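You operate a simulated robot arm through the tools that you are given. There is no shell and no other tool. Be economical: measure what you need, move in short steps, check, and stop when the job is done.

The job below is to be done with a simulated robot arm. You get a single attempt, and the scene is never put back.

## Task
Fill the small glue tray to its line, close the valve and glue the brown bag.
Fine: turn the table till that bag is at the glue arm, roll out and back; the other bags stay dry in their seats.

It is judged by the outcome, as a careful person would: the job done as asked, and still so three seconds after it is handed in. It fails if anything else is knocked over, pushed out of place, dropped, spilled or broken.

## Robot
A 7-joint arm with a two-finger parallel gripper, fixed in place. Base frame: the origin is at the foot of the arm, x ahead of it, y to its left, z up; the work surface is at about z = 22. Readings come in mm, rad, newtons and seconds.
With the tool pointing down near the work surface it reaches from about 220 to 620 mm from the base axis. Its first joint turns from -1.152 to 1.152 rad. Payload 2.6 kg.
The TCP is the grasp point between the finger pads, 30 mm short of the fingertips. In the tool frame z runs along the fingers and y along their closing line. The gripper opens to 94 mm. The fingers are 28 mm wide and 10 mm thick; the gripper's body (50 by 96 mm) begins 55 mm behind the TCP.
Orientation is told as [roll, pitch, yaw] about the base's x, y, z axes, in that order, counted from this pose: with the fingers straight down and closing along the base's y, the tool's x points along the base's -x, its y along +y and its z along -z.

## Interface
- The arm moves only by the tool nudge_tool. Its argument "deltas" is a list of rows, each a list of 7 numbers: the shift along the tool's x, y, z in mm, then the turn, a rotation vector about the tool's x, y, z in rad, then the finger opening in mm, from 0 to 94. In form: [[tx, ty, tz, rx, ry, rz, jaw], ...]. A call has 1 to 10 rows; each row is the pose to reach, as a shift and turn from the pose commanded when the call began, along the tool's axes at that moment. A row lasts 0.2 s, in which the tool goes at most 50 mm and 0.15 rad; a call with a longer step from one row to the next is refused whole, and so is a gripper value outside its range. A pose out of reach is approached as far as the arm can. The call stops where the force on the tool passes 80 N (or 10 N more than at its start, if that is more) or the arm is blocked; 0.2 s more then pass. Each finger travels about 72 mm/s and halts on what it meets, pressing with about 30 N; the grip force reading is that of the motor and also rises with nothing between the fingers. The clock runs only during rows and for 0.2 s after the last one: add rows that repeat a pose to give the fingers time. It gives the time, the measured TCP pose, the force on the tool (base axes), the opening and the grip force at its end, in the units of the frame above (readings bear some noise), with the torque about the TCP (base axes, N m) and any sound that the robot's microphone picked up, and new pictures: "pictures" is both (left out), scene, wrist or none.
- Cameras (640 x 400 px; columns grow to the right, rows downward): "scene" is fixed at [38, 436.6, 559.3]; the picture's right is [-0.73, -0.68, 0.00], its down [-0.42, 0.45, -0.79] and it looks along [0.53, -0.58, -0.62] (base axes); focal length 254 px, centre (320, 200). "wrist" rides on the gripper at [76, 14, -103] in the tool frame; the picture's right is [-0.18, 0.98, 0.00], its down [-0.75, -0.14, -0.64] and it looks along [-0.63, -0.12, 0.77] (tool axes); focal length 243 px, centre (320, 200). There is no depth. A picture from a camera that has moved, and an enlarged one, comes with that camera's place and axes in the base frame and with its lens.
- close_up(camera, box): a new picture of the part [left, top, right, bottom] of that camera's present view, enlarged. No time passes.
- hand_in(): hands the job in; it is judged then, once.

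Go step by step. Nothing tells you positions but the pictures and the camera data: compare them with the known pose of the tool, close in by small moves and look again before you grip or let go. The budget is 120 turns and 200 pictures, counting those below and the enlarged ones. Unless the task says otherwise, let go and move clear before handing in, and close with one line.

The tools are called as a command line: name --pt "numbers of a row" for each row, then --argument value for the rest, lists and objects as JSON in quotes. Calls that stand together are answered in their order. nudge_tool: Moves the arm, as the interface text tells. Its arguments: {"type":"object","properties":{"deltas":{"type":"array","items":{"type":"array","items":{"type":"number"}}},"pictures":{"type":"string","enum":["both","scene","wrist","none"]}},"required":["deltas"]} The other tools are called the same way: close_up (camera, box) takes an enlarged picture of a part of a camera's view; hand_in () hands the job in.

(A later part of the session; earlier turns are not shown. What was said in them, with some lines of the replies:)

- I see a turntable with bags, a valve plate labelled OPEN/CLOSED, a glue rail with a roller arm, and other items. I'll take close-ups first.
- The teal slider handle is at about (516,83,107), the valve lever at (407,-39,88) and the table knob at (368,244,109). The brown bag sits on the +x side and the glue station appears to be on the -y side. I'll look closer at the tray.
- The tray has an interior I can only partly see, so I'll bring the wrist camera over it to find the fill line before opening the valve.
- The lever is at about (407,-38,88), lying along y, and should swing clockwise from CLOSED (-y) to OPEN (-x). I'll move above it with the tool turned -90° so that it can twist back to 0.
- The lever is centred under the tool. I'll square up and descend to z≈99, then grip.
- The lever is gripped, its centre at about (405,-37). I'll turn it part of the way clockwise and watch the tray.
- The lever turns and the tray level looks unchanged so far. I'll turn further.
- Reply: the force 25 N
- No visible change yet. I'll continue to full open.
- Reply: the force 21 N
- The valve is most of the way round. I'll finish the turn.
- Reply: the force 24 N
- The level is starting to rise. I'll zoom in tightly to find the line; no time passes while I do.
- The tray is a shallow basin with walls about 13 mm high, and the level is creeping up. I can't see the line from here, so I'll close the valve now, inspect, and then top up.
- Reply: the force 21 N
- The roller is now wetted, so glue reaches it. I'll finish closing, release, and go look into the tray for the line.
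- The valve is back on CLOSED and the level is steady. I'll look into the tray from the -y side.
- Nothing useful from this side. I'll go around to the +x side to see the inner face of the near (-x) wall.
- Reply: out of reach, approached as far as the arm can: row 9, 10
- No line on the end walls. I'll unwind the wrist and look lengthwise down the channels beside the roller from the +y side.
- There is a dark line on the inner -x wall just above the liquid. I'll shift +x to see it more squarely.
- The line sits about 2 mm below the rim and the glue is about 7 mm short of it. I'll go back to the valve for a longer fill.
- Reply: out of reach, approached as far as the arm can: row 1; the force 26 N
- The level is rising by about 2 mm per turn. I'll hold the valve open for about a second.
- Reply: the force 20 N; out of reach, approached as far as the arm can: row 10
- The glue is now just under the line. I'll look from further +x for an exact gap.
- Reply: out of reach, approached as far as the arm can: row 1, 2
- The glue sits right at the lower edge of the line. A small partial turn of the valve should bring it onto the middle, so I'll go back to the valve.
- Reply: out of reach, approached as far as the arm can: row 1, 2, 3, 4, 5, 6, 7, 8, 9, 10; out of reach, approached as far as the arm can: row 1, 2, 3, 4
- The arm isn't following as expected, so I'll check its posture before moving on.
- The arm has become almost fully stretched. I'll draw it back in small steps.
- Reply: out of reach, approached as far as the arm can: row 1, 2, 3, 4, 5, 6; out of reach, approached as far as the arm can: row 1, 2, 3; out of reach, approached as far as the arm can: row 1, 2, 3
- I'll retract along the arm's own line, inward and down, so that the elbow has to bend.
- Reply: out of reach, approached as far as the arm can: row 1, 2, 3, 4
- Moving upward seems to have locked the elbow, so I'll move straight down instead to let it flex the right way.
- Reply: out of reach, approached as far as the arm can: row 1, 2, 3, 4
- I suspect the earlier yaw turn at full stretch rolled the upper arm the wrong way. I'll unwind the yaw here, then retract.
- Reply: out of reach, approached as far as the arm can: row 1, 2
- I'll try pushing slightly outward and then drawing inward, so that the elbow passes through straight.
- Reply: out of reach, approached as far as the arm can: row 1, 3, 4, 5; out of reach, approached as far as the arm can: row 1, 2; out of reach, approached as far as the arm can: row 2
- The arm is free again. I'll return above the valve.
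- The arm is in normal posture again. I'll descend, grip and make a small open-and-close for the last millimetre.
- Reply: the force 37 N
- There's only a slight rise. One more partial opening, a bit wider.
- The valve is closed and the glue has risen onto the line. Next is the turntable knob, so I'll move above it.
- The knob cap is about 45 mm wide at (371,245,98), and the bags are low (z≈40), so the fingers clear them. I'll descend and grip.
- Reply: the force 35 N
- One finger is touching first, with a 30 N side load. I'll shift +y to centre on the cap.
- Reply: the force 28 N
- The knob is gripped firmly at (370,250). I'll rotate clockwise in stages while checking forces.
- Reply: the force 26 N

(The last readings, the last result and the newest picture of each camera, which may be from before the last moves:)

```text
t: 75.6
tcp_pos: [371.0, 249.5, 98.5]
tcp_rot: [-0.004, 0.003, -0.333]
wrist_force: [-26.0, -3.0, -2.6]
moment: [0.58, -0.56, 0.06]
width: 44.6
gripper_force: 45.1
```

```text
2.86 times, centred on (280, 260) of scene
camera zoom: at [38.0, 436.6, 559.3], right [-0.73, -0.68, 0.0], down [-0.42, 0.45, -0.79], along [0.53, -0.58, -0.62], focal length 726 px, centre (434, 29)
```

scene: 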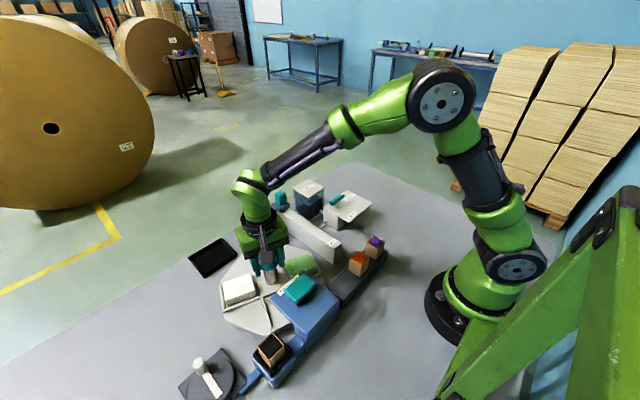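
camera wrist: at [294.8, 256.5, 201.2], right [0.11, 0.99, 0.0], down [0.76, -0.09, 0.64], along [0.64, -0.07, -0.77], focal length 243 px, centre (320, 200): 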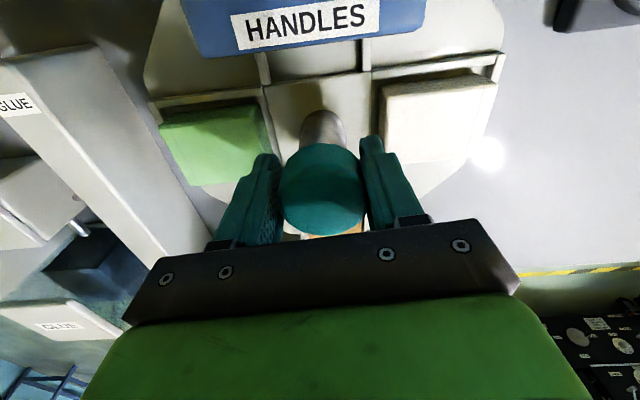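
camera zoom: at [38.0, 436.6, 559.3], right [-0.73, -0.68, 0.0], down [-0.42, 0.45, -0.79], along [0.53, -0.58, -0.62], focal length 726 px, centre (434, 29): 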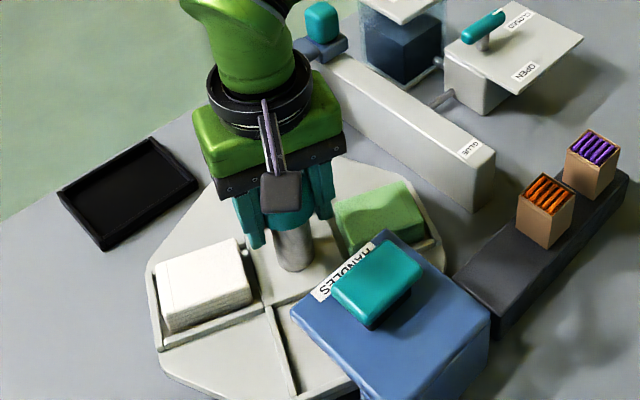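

The table turns clockwise along with the knob. I'll continue, easing the tool 3 mm toward -x.

nudge_tool --pt "1 0 0 0 0 0.1 35" --pt "2 -1 0 0 0 0.2 35" --pt "2.8 -1 0 0 0 0.3 35" --pt "2.8 -1 0 0 0 0.4 35" --pt "2.8 -1 0 0 0 0.5 35" --pt "2.8 -1 0 0 0 0.6 35" --pictures "none"

close_up --camera "scene" --box '[200, 190, 360, 330]'

```text
t: 77.0
tcp_pos: [370.2, 249.3, 98.4]
tcp_rot: [0.004, -0.003, -0.932]
wrist_force: [21.4, 8.7, -33.2]
moment: [-0.49, -0.27, 0.0]
width: 44.6
gripper_force: 44.3
```

```text
2.86 times, centred on (280, 260) of scene
camera zoom: at [38.2, 436.7, 559.2], right [-0.73, -0.68, 0.0], down [-0.42, 0.45, -0.79], along [0.53, -0.58, -0.62], focal length 726 px, centre (434, 29)
```

zoom: 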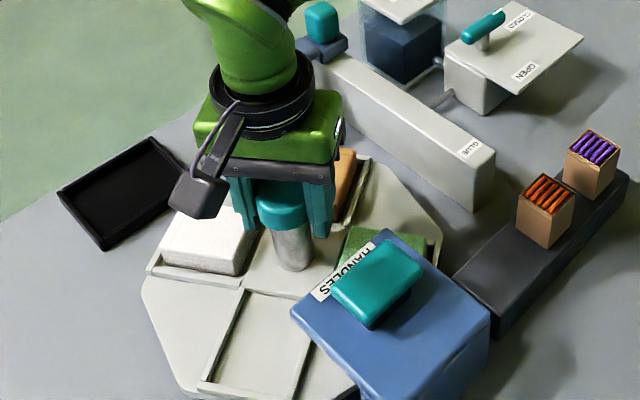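

nudge_tool --pt "-0.9 1.2 0 0 0 0.1 35" --pt "-0.9 1.2 0 0 0 0.2 35" --pt "-0.9 1.2 0 0 0 0.3 35" --pt "-0.9 1.2 0 0 0 0.4 35" --pt "-0.9 1.2 0 0 0 0.5 35" --pt "-0.9 1.2 0 0 0 0.57 35" --pictures "both"

close_up --camera "scene" --box '[200, 190, 360, 330]'

```text
t: 78.4
tcp_pos: [370.5, 249.7, 99.4]
tcp_rot: [-0.005, -0.001, -1.504]
wrist_force: [-2.5, -10.9, -24.0]
moment: [0.98, -0.51, 0.0]
width: 44.3
gripper_force: 45.2
camera wrist: at [380.4, 325.8, 200.7], right [0.99, -0.12, 0.0], down [-0.09, -0.76, 0.64], along [-0.08, -0.64, -0.77], focal length 243 px, centre (320, 200)
```

scene: 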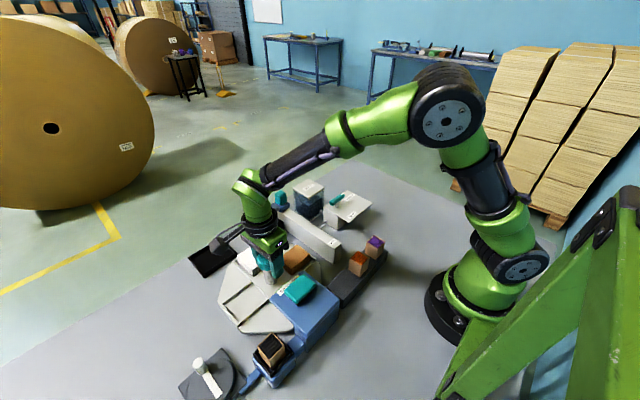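
wrist: 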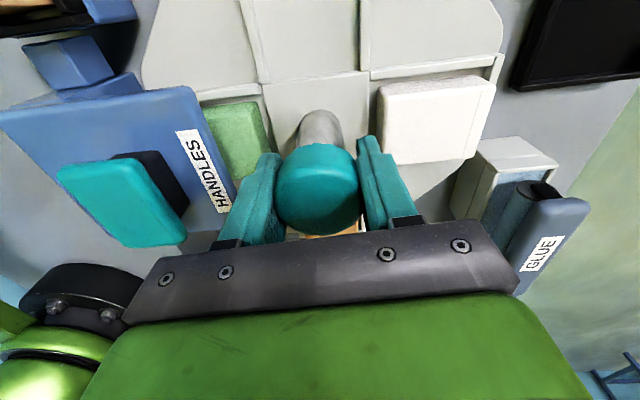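

```text
2.86 times, centred on (280, 260) of scene
camera zoom: at [38.1, 436.6, 559.3], right [-0.73, -0.68, 0.0], down [-0.42, 0.45, -0.79], along [0.53, -0.58, -0.62], focal length 726 px, centre (434, 29)
```

zoom: 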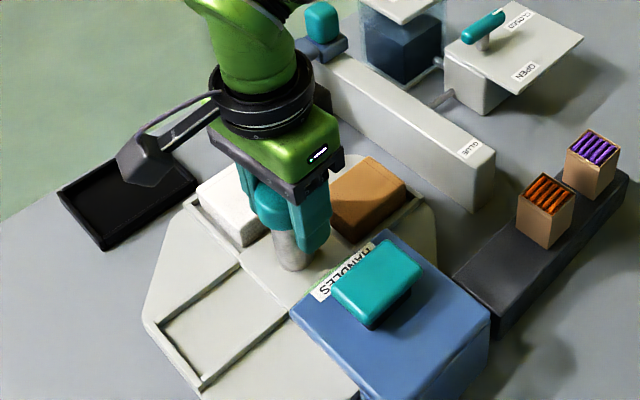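

The brown bag is at the glue station. I'll release and rise, then check the alignment.

nudge_tool --pt "0 0 0 0 0 0 55" --pt "0 0 0 0 0 0 70" --pt "0 0 -40 0 0 0 75" --pt "0 0 -80 0 0 0 75" --pt "0 0 -110 0 0 0 75" --pictures "wrist"

close_up --camera "scene" --box '[200, 210, 360, 330]'

```text
t: 79.6
tcp_pos: [369.0, 248.8, 210.6]
tcp_rot: [0.001, 0.001, -1.5]
wrist_force: [-0.2, 0.5, 0.8]
moment: [-0.02, -0.01, 0.01]
width: 75.0
gripper_force: 0.1
camera wrist: at [379.5, 326.2, 313.2], right [0.99, -0.12, 0.0], down [-0.09, -0.76, 0.64], along [-0.07, -0.64, -0.77], focal length 243 px, centre (320, 200)
```

wrist: 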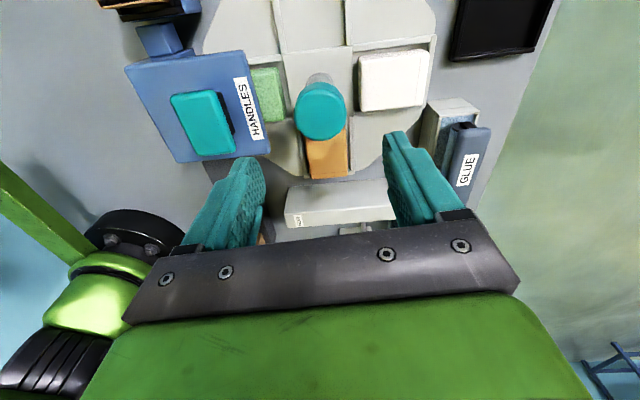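

```text
3.33 times, centred on (280, 270) of scene
camera zoom: at [38.0, 436.6, 559.3], right [-0.73, -0.68, 0.0], down [-0.42, 0.45, -0.79], along [0.53, -0.58, -0.62], focal length 848 px, centre (453, -33)
```

zoom: 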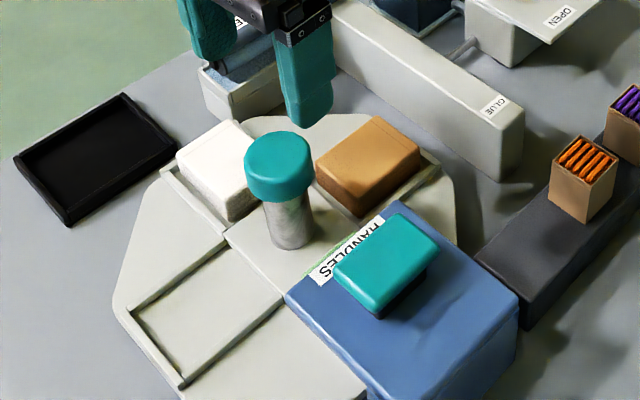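

The alignment matches the earlier seat position exactly. Before gluing I'll check the glue level against the line once more.

nudge_tool --pt "-4 40 0 0 0 0 94" --pt "-8 80 10 0 0 0 94" --pt "-12 120 30 0 0 0 94" --pt "-15 145 45 0 0 0 94" --pictures "wrist"

close_up --camera "wrist" --box '[300, 130, 350, 165]'

```text
t: 80.6
tcp_pos: [518.0, 243.7, 164.3]
tcp_rot: [0.0, -0.001, -1.501]
wrist_force: [-0.4, 0.3, 0.3]
moment: [-0.01, 0.01, 0.03]
width: 93.9
gripper_force: 0.1
camera wrist: at [526.1, 319.1, 266.3], right [0.99, -0.11, 0.0], down [-0.09, -0.76, 0.64], along [-0.07, -0.64, -0.77], focal length 243 px, centre (320, 200)
```

wrist: 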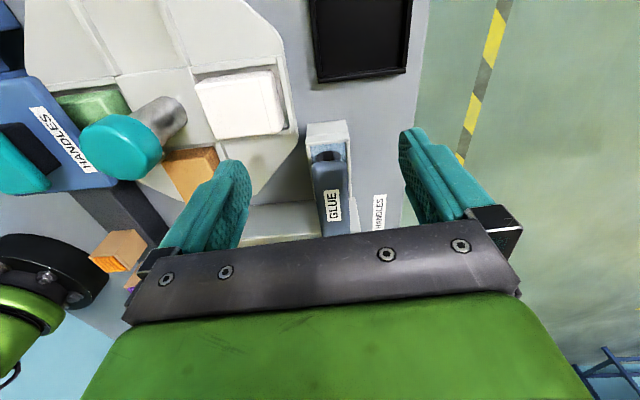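

```text
11.43 times, centred on (325, 148) of wrist
camera zoom: at [526.1, 319.1, 266.3], right [0.99, -0.11, 0.0], down [-0.09, -0.76, 0.64], along [-0.07, -0.64, -0.77], focal length 2773 px, centre (263, 800)
```

zoom: 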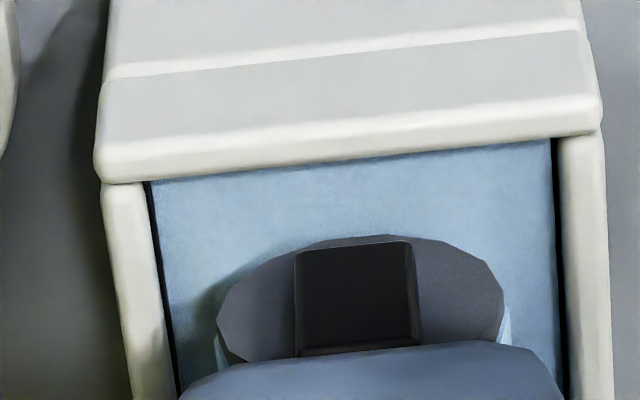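

Glue is on the line on both sides. Now I'll go over the slider handle.

nudge_tool --pt "-40 -5 0 0 0 0.03 80" --pt "-80 -8 0 0 0 0.07 60" --pt "-120 -11 -15 0 0 0.07 60" --pt "-160 -13.4 -36 0 0 0.07 60" --pictures "both"

close_up --camera "scene" --box '[250, 180, 310, 230]'

```text
t: 81.6
tcp_pos: [512.2, 82.1, 201.2]
tcp_rot: [0.001, -0.001, -1.57]
wrist_force: [0.0, 0.4, 0.7]
moment: [-0.01, -0.01, 0.01]
width: 59.9
gripper_force: 0.0
camera wrist: at [527.7, 158.2, 303.2], right [0.98, -0.18, 0.0], down [-0.14, -0.75, 0.64], along [-0.12, -0.63, -0.77], focal length 243 px, centre (320, 200)
```

scene: 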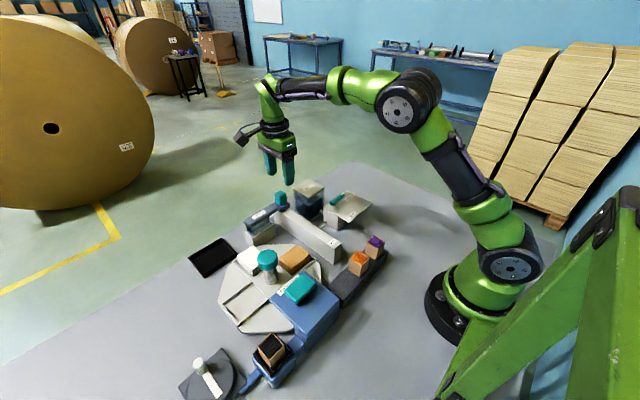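
wrist: 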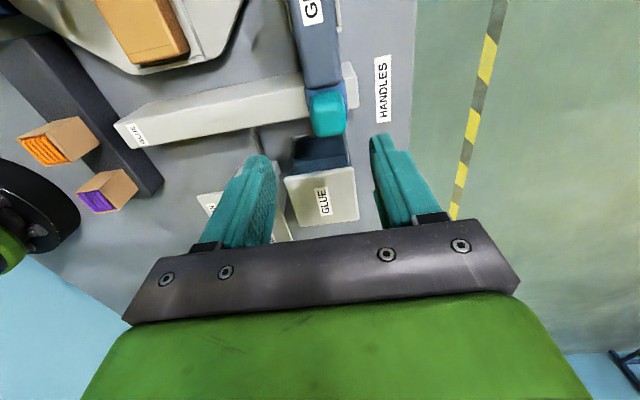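

```text
8.00 times, centred on (280, 205) of scene
camera zoom: at [38.0, 436.6, 559.3], right [-0.73, -0.68, 0.0], down [-0.42, 0.45, -0.79], along [0.53, -0.58, -0.62], focal length 2034 px, centre (640, 160)
```

zoom: 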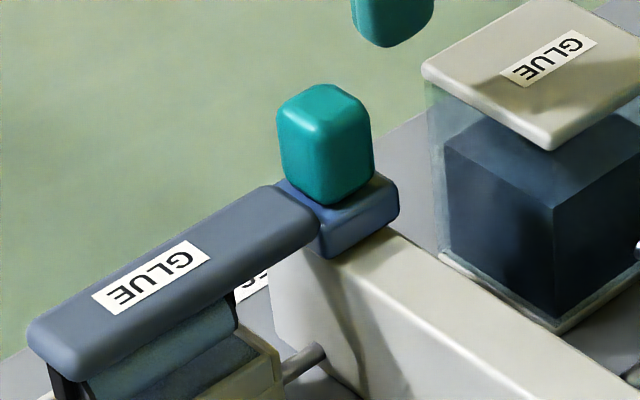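

The handle is about 26 mm wide at (518,84), top near z 124. I'll descend to z≈128 so the fingertips stay above the slide block, then look.

nudge_tool --pt "0 6 25 0 0 0 60" --pt "2 6 50 0 0 0 60" --pt "2 6 65 0 0 0 60" --pt "2 6 73 0 0 0 60" --pictures "both"

close_up --camera "scene" --box '[250, 170, 310, 230]'

```text
t: 82.6
tcp_pos: [522.3, 86.3, 127.5]
tcp_rot: [-0.001, -0.001, -1.57]
wrist_force: [0.2, 0.3, -0.6]
moment: [-0.01, -0.01, -0.04]
width: 60.1
gripper_force: 0.1
camera wrist: at [535.2, 162.4, 228.9], right [0.98, -0.18, 0.0], down [-0.14, -0.75, 0.64], along [-0.12, -0.63, -0.77], focal length 243 px, centre (320, 200)
```

scene: 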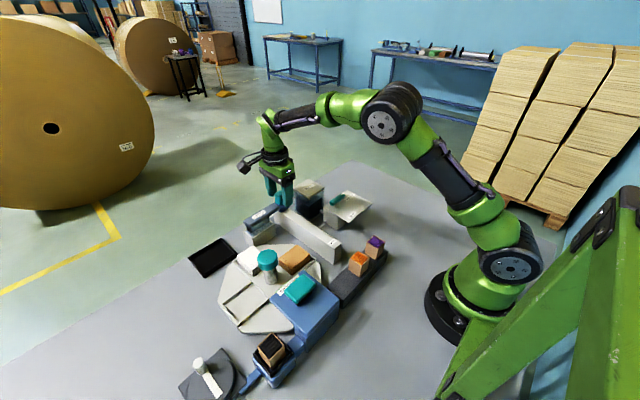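
wrist: 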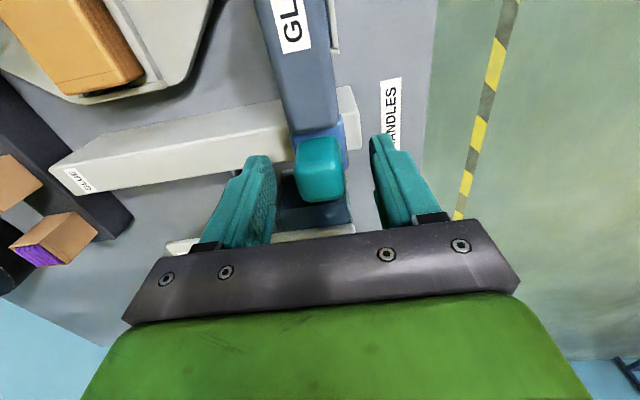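

```text
6.67 times, centred on (280, 200) of scene
camera zoom: at [38.0, 436.6, 559.3], right [-0.73, -0.68, 0.0], down [-0.42, 0.45, -0.79], along [0.53, -0.58, -0.62], focal length 1695 px, centre (587, 200)
```

zoom: 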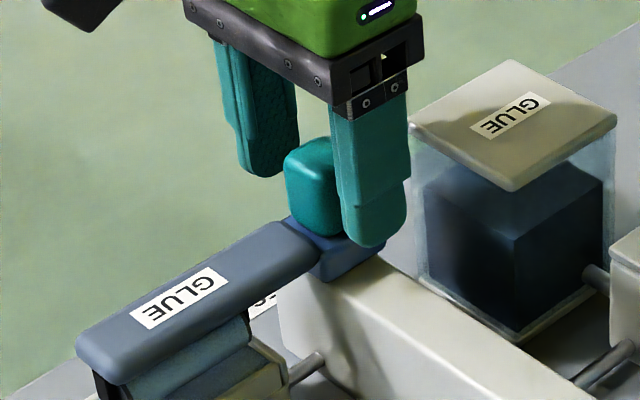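

The handle is between the fingers. I'll close on it.

nudge_tool --pt "0 0 2 0 0 0 45" --pt "0 0 2 0 0 0 30" --pt "0 0 2 0 0 0 15" --pt "0 0 2 0 0 0 15" --pictures "wrist"

close_up --camera "scene" --box '[250, 170, 310, 230]'

```text
t: 83.6
tcp_pos: [521.0, 85.4, 125.8]
tcp_rot: [0.0, 0.001, -1.569]
wrist_force: [-1.1, 1.1, 1.7]
moment: [0.15, -0.02, -0.03]
width: 32.0
gripper_force: 45.3
camera wrist: at [535.0, 162.3, 227.5], right [0.98, -0.18, 0.0], down [-0.14, -0.75, 0.64], along [-0.12, -0.63, -0.77], focal length 243 px, centre (320, 200)
```

wrist: 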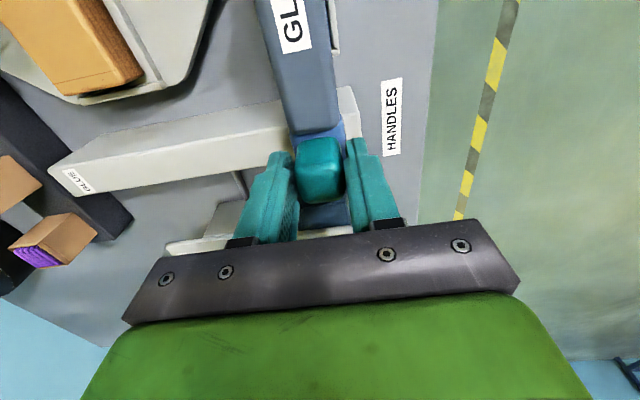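

```text
6.67 times, centred on (280, 200) of scene
camera zoom: at [38.0, 436.6, 559.3], right [-0.73, -0.68, 0.0], down [-0.42, 0.45, -0.79], along [0.53, -0.58, -0.62], focal length 1695 px, centre (587, 200)
```

zoom: 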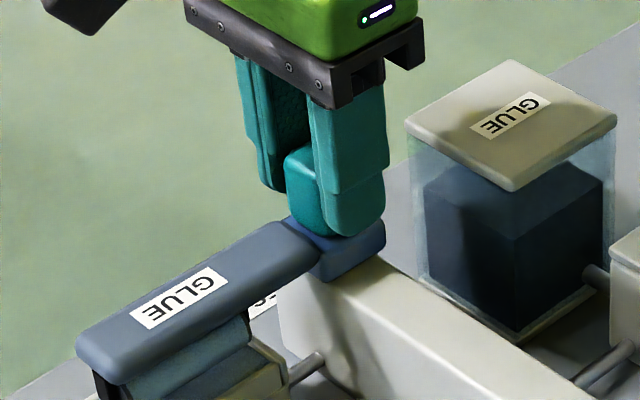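

The grip is firm. I'll roll out along -x in steps.

nudge_tool --pt "0 -10 0 0 0 0 15" --pt "0 -20 0 0 0 0 15" --pt "0 -35 0 0 0 0 15" --pt "0 -50 0 0 0 0 15" --pt "0 -65 0 0 0 0 15" --pictures "scene"

close_up --camera "scene" --box '[220, 170, 360, 290]'

```text
t: 84.8
tcp_pos: [455.1, 86.2, 125.6]
tcp_rot: [-0.001, -0.001, -1.573]
wrist_force: [-0.4, -4.4, -3.3]
moment: [1.06, 0.09, 0.22]
width: 32.1
gripper_force: 45.0
```

scene: 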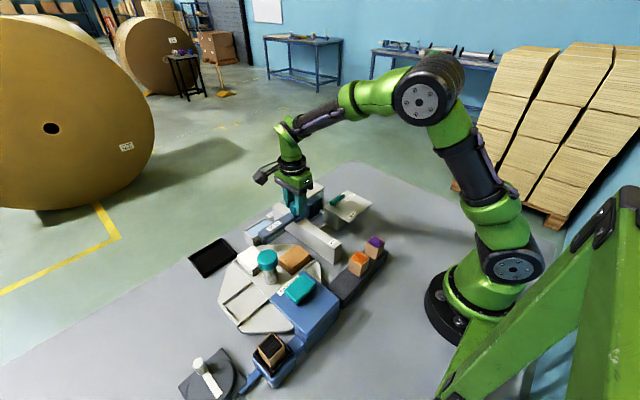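

```text
3.33 times, centred on (290, 230) of scene
camera zoom: at [38.1, 436.6, 559.3], right [-0.73, -0.68, 0.0], down [-0.42, 0.45, -0.79], along [0.53, -0.58, -0.62], focal length 848 px, centre (420, 100)
```

zoom: 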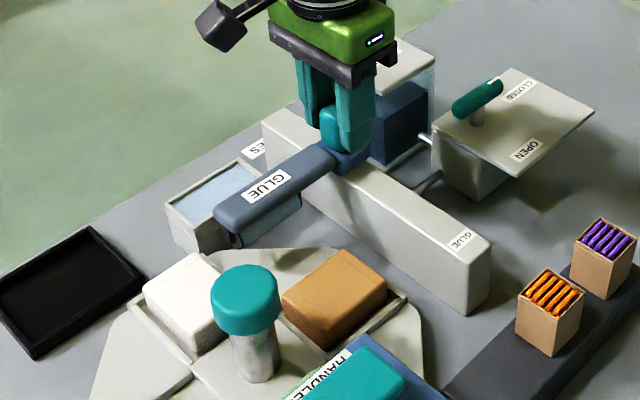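

It is sliding smoothly with low forces. I'll continue, and take a look at the now-uncovered tray.

close_up --camera "scene" --box '[252, 200, 292, 230]'

nudge_tool --pt "0 -15 0 0 0 0 15" --pt "0 -30 0 0 0 0 15" --pt "0 -45 0 0 0 0 15" --pt "0 -60 0 0 0 0 15" --pictures "none"

close_up --camera "scene" --box '[220, 170, 360, 290]'

```text
13.33 times, centred on (272, 215) of scene
camera zoom: at [38.1, 436.6, 559.3], right [-0.73, -0.68, 0.0], down [-0.42, 0.45, -0.79], along [0.53, -0.58, -0.62], focal length 3390 px, centre (960, 0)
```

zoom: 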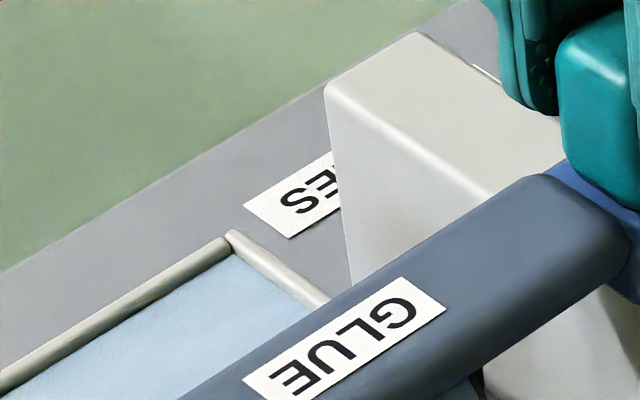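

```text
t: 85.8
tcp_pos: [395.6, 85.8, 124.8]
tcp_rot: [0.002, 0.002, -1.571]
wrist_force: [0.0, -2.6, 6.9]
moment: [0.82, -0.02, 0.39]
width: 32.3
gripper_force: 44.7
```

```text
3.33 times, centred on (290, 230) of scene
camera zoom: at [38.0, 436.5, 559.3], right [-0.73, -0.68, 0.0], down [-0.42, 0.45, -0.79], along [0.53, -0.58, -0.62], focal length 848 px, centre (420, 100)
```

zoom: 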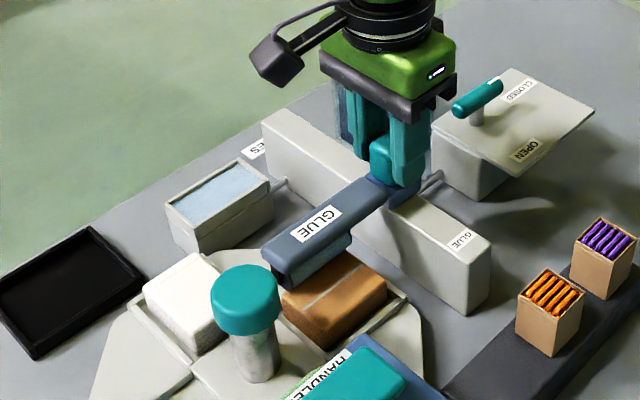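

close_up --camera "scene" --box '[254, 204, 284, 226]'

```text
16.00 times, centred on (269, 215) of scene
camera zoom: at [38.0, 436.5, 559.3], right [-0.73, -0.68, 0.0], down [-0.42, 0.45, -0.79], along [0.53, -0.58, -0.62], focal length 4068 px, centre (1136, -40)
```

zoom: 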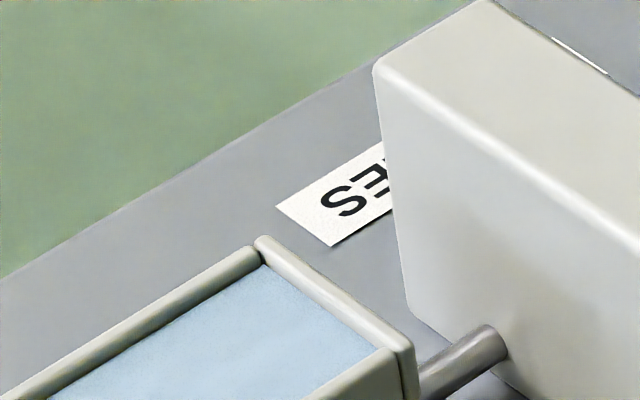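

The glue is being laid on the brown bag. I'll continue rolling to the far edge of the bag.

nudge_tool --pt "0 -15 0 0 0 0 15" --pt "0 -30 0 0 0 0 15" --pt "0 -42 0 0 0 0 15" --pt "0 -50 0 0 0 0 15" --pictures "none"

close_up --camera "scene" --box '[220, 170, 360, 290]'

```text
t: 86.8
tcp_pos: [344.9, 86.7, 124.8]
tcp_rot: [-0.001, 0.002, -1.571]
wrist_force: [0.6, -2.6, 6.1]
moment: [0.12, -0.02, -0.13]
width: 32.1
gripper_force: 45.1
```

```text
3.33 times, centred on (290, 230) of scene
camera zoom: at [38.0, 436.6, 559.3], right [-0.73, -0.68, 0.0], down [-0.42, 0.45, -0.79], along [0.53, -0.58, -0.62], focal length 848 px, centre (420, 100)
```

zoom: 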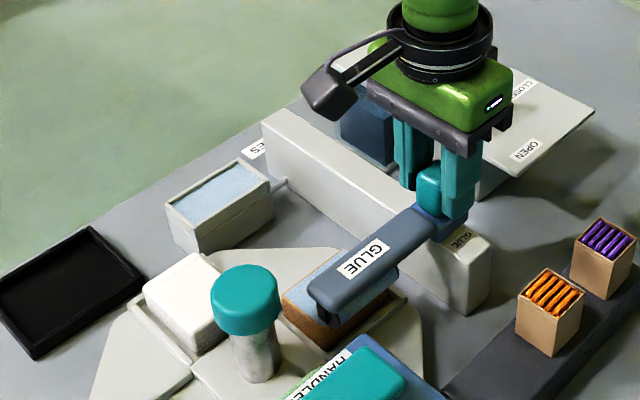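

Most of the bag is covered. I'll roll a bit further, slowly, to finish the near edge.

nudge_tool --pt "0 -5 0 0 0 0 15" --pt "0 -10 0 0 0 0 15" --pt "0 -15 0 0 0 0 15" --pictures "none"

close_up --camera "scene" --box '[260, 210, 350, 290]'

```text
t: 87.6
tcp_pos: [331.7, 87.6, 125.6]
tcp_rot: [0.001, 0.002, -1.571]
wrist_force: [0.6, 0.3, 10.6]
moment: [0.25, 0.25, 0.12]
width: 32.3
gripper_force: 45.4
```

```text
5.00 times, centred on (305, 250) of scene
camera zoom: at [38.0, 436.6, 559.3], right [-0.73, -0.68, 0.0], down [-0.42, 0.45, -0.79], along [0.53, -0.58, -0.62], focal length 1271 px, centre (395, -50)
```

zoom: 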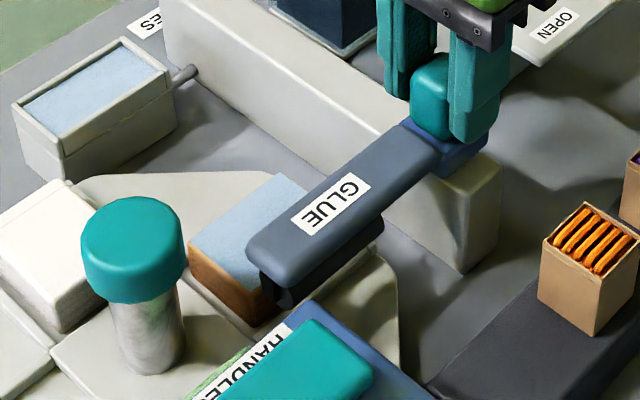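

The bag's top is coated over its length and the roller has run off its edge. Now I'll roll back to the home position.

nudge_tool --pt "0 15 0 0 0 0 15" --pt "0 35 0 0 0 0 15" --pt "0 55 0 0 0 0 15" --pt "0 75 0 0 0 0 15" --pt "0 95 0 0 0 0 15" --pt "0 115 0 0 0 0 15" --pt "0 135 0 0 0 0 15" --pt "0 155 0 0 0 0 15" --pt "0 175 0 0 0 0 15" --pt "0 189 0 0 0 0 15" --pictures "none"

close_up --camera "scene" --box '[220, 170, 360, 290]'

```text
t: 89.8
tcp_pos: [519.6, 85.8, 124.6]
tcp_rot: [0.002, 0.0, -1.572]
wrist_force: [0.3, 1.0, -6.5]
moment: [0.69, -0.21, -0.02]
width: 32.4
gripper_force: 45.4
```

```text
3.33 times, centred on (290, 230) of scene
camera zoom: at [38.1, 436.6, 559.3], right [-0.73, -0.68, 0.0], down [-0.42, 0.45, -0.79], along [0.53, -0.58, -0.62], focal length 848 px, centre (420, 100)
```

zoom: 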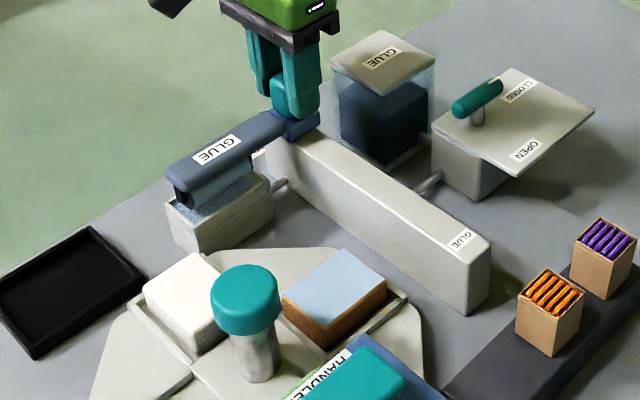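

The bag's top is fully glued and the arm is back over the tray. I'll nudge it fully home, release, and rise.

nudge_tool --pt "0 1.5 0 0 0 0 15" --pt "0 1.5 0 0 0 0 45" --pt "0 1.5 0 0 0 0 60" --pt "-3 -2 -30 0 0 0 60" --pt "-8 -15 -60 0 0 0 60" --pt "-15 -40 -80 0 0 0 60" --pictures "both"

close_up --camera "scene" --box '[240, 195, 304, 245]'

close_up --camera "scene" --box '[200, 170, 380, 330]'

```text
t: 91.2
tcp_pos: [478.1, 70.6, 204.5]
tcp_rot: [0.0, 0.0, -1.571]
wrist_force: [-0.2, -0.1, 0.3]
moment: [0.02, 0.01, -0.03]
width: 59.8
gripper_force: 0.1
camera wrist: at [493.3, 146.8, 306.6], right [0.98, -0.18, 0.0], down [-0.14, -0.75, 0.64], along [-0.12, -0.63, -0.77], focal length 243 px, centre (320, 200)
```

scene: 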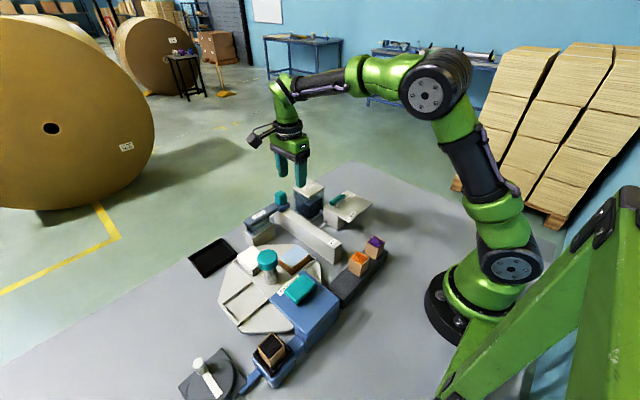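
wrist: 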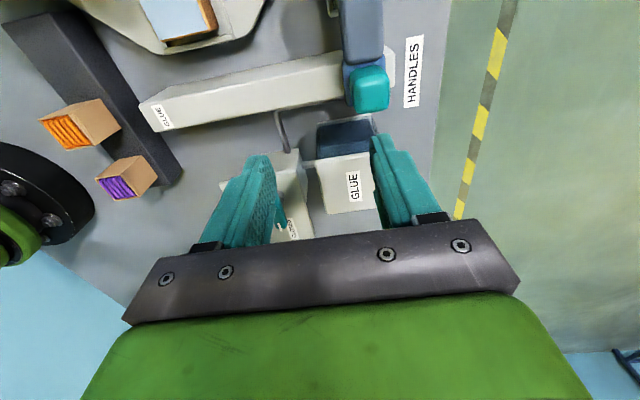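

```text
8.00 times, centred on (272, 220) of scene
camera zoom: at [38.1, 436.6, 559.3], right [-0.73, -0.68, 0.0], down [-0.42, 0.45, -0.79], along [0.53, -0.58, -0.62], focal length 2034 px, centre (704, 40)
```

zoom: 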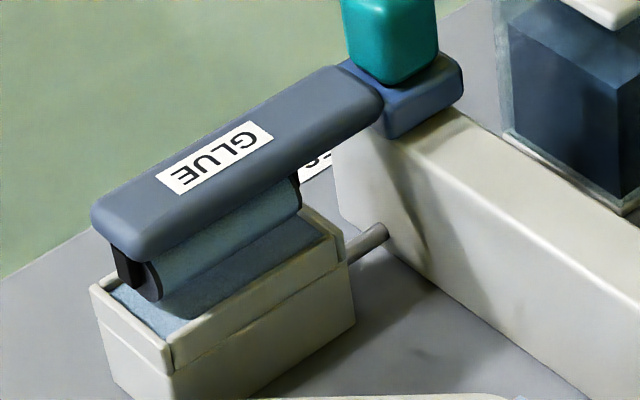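

```text
2.50 times, centred on (290, 250) of scene
camera zoom: at [38.1, 436.6, 559.3], right [-0.73, -0.68, 0.0], down [-0.42, 0.45, -0.79], along [0.53, -0.58, -0.62], focal length 636 px, centre (395, 75)
```

zoom: 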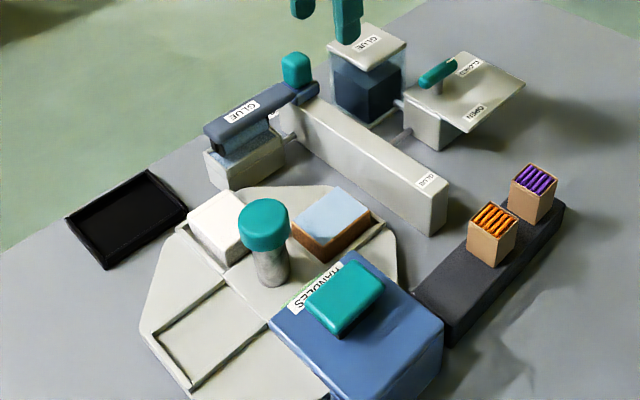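

Everything is in place: the tray is filled, the valve closed, the brown bag glued, the roller home, the other bags dry in their seats, and the gripper clear. I'll hand it in.

hand_in

```text
The job is handed in.
```

The glue tray is filled to its line, the valve is closed, the brown bag is glued, and the roller is back home with the other bags dry in their seats.
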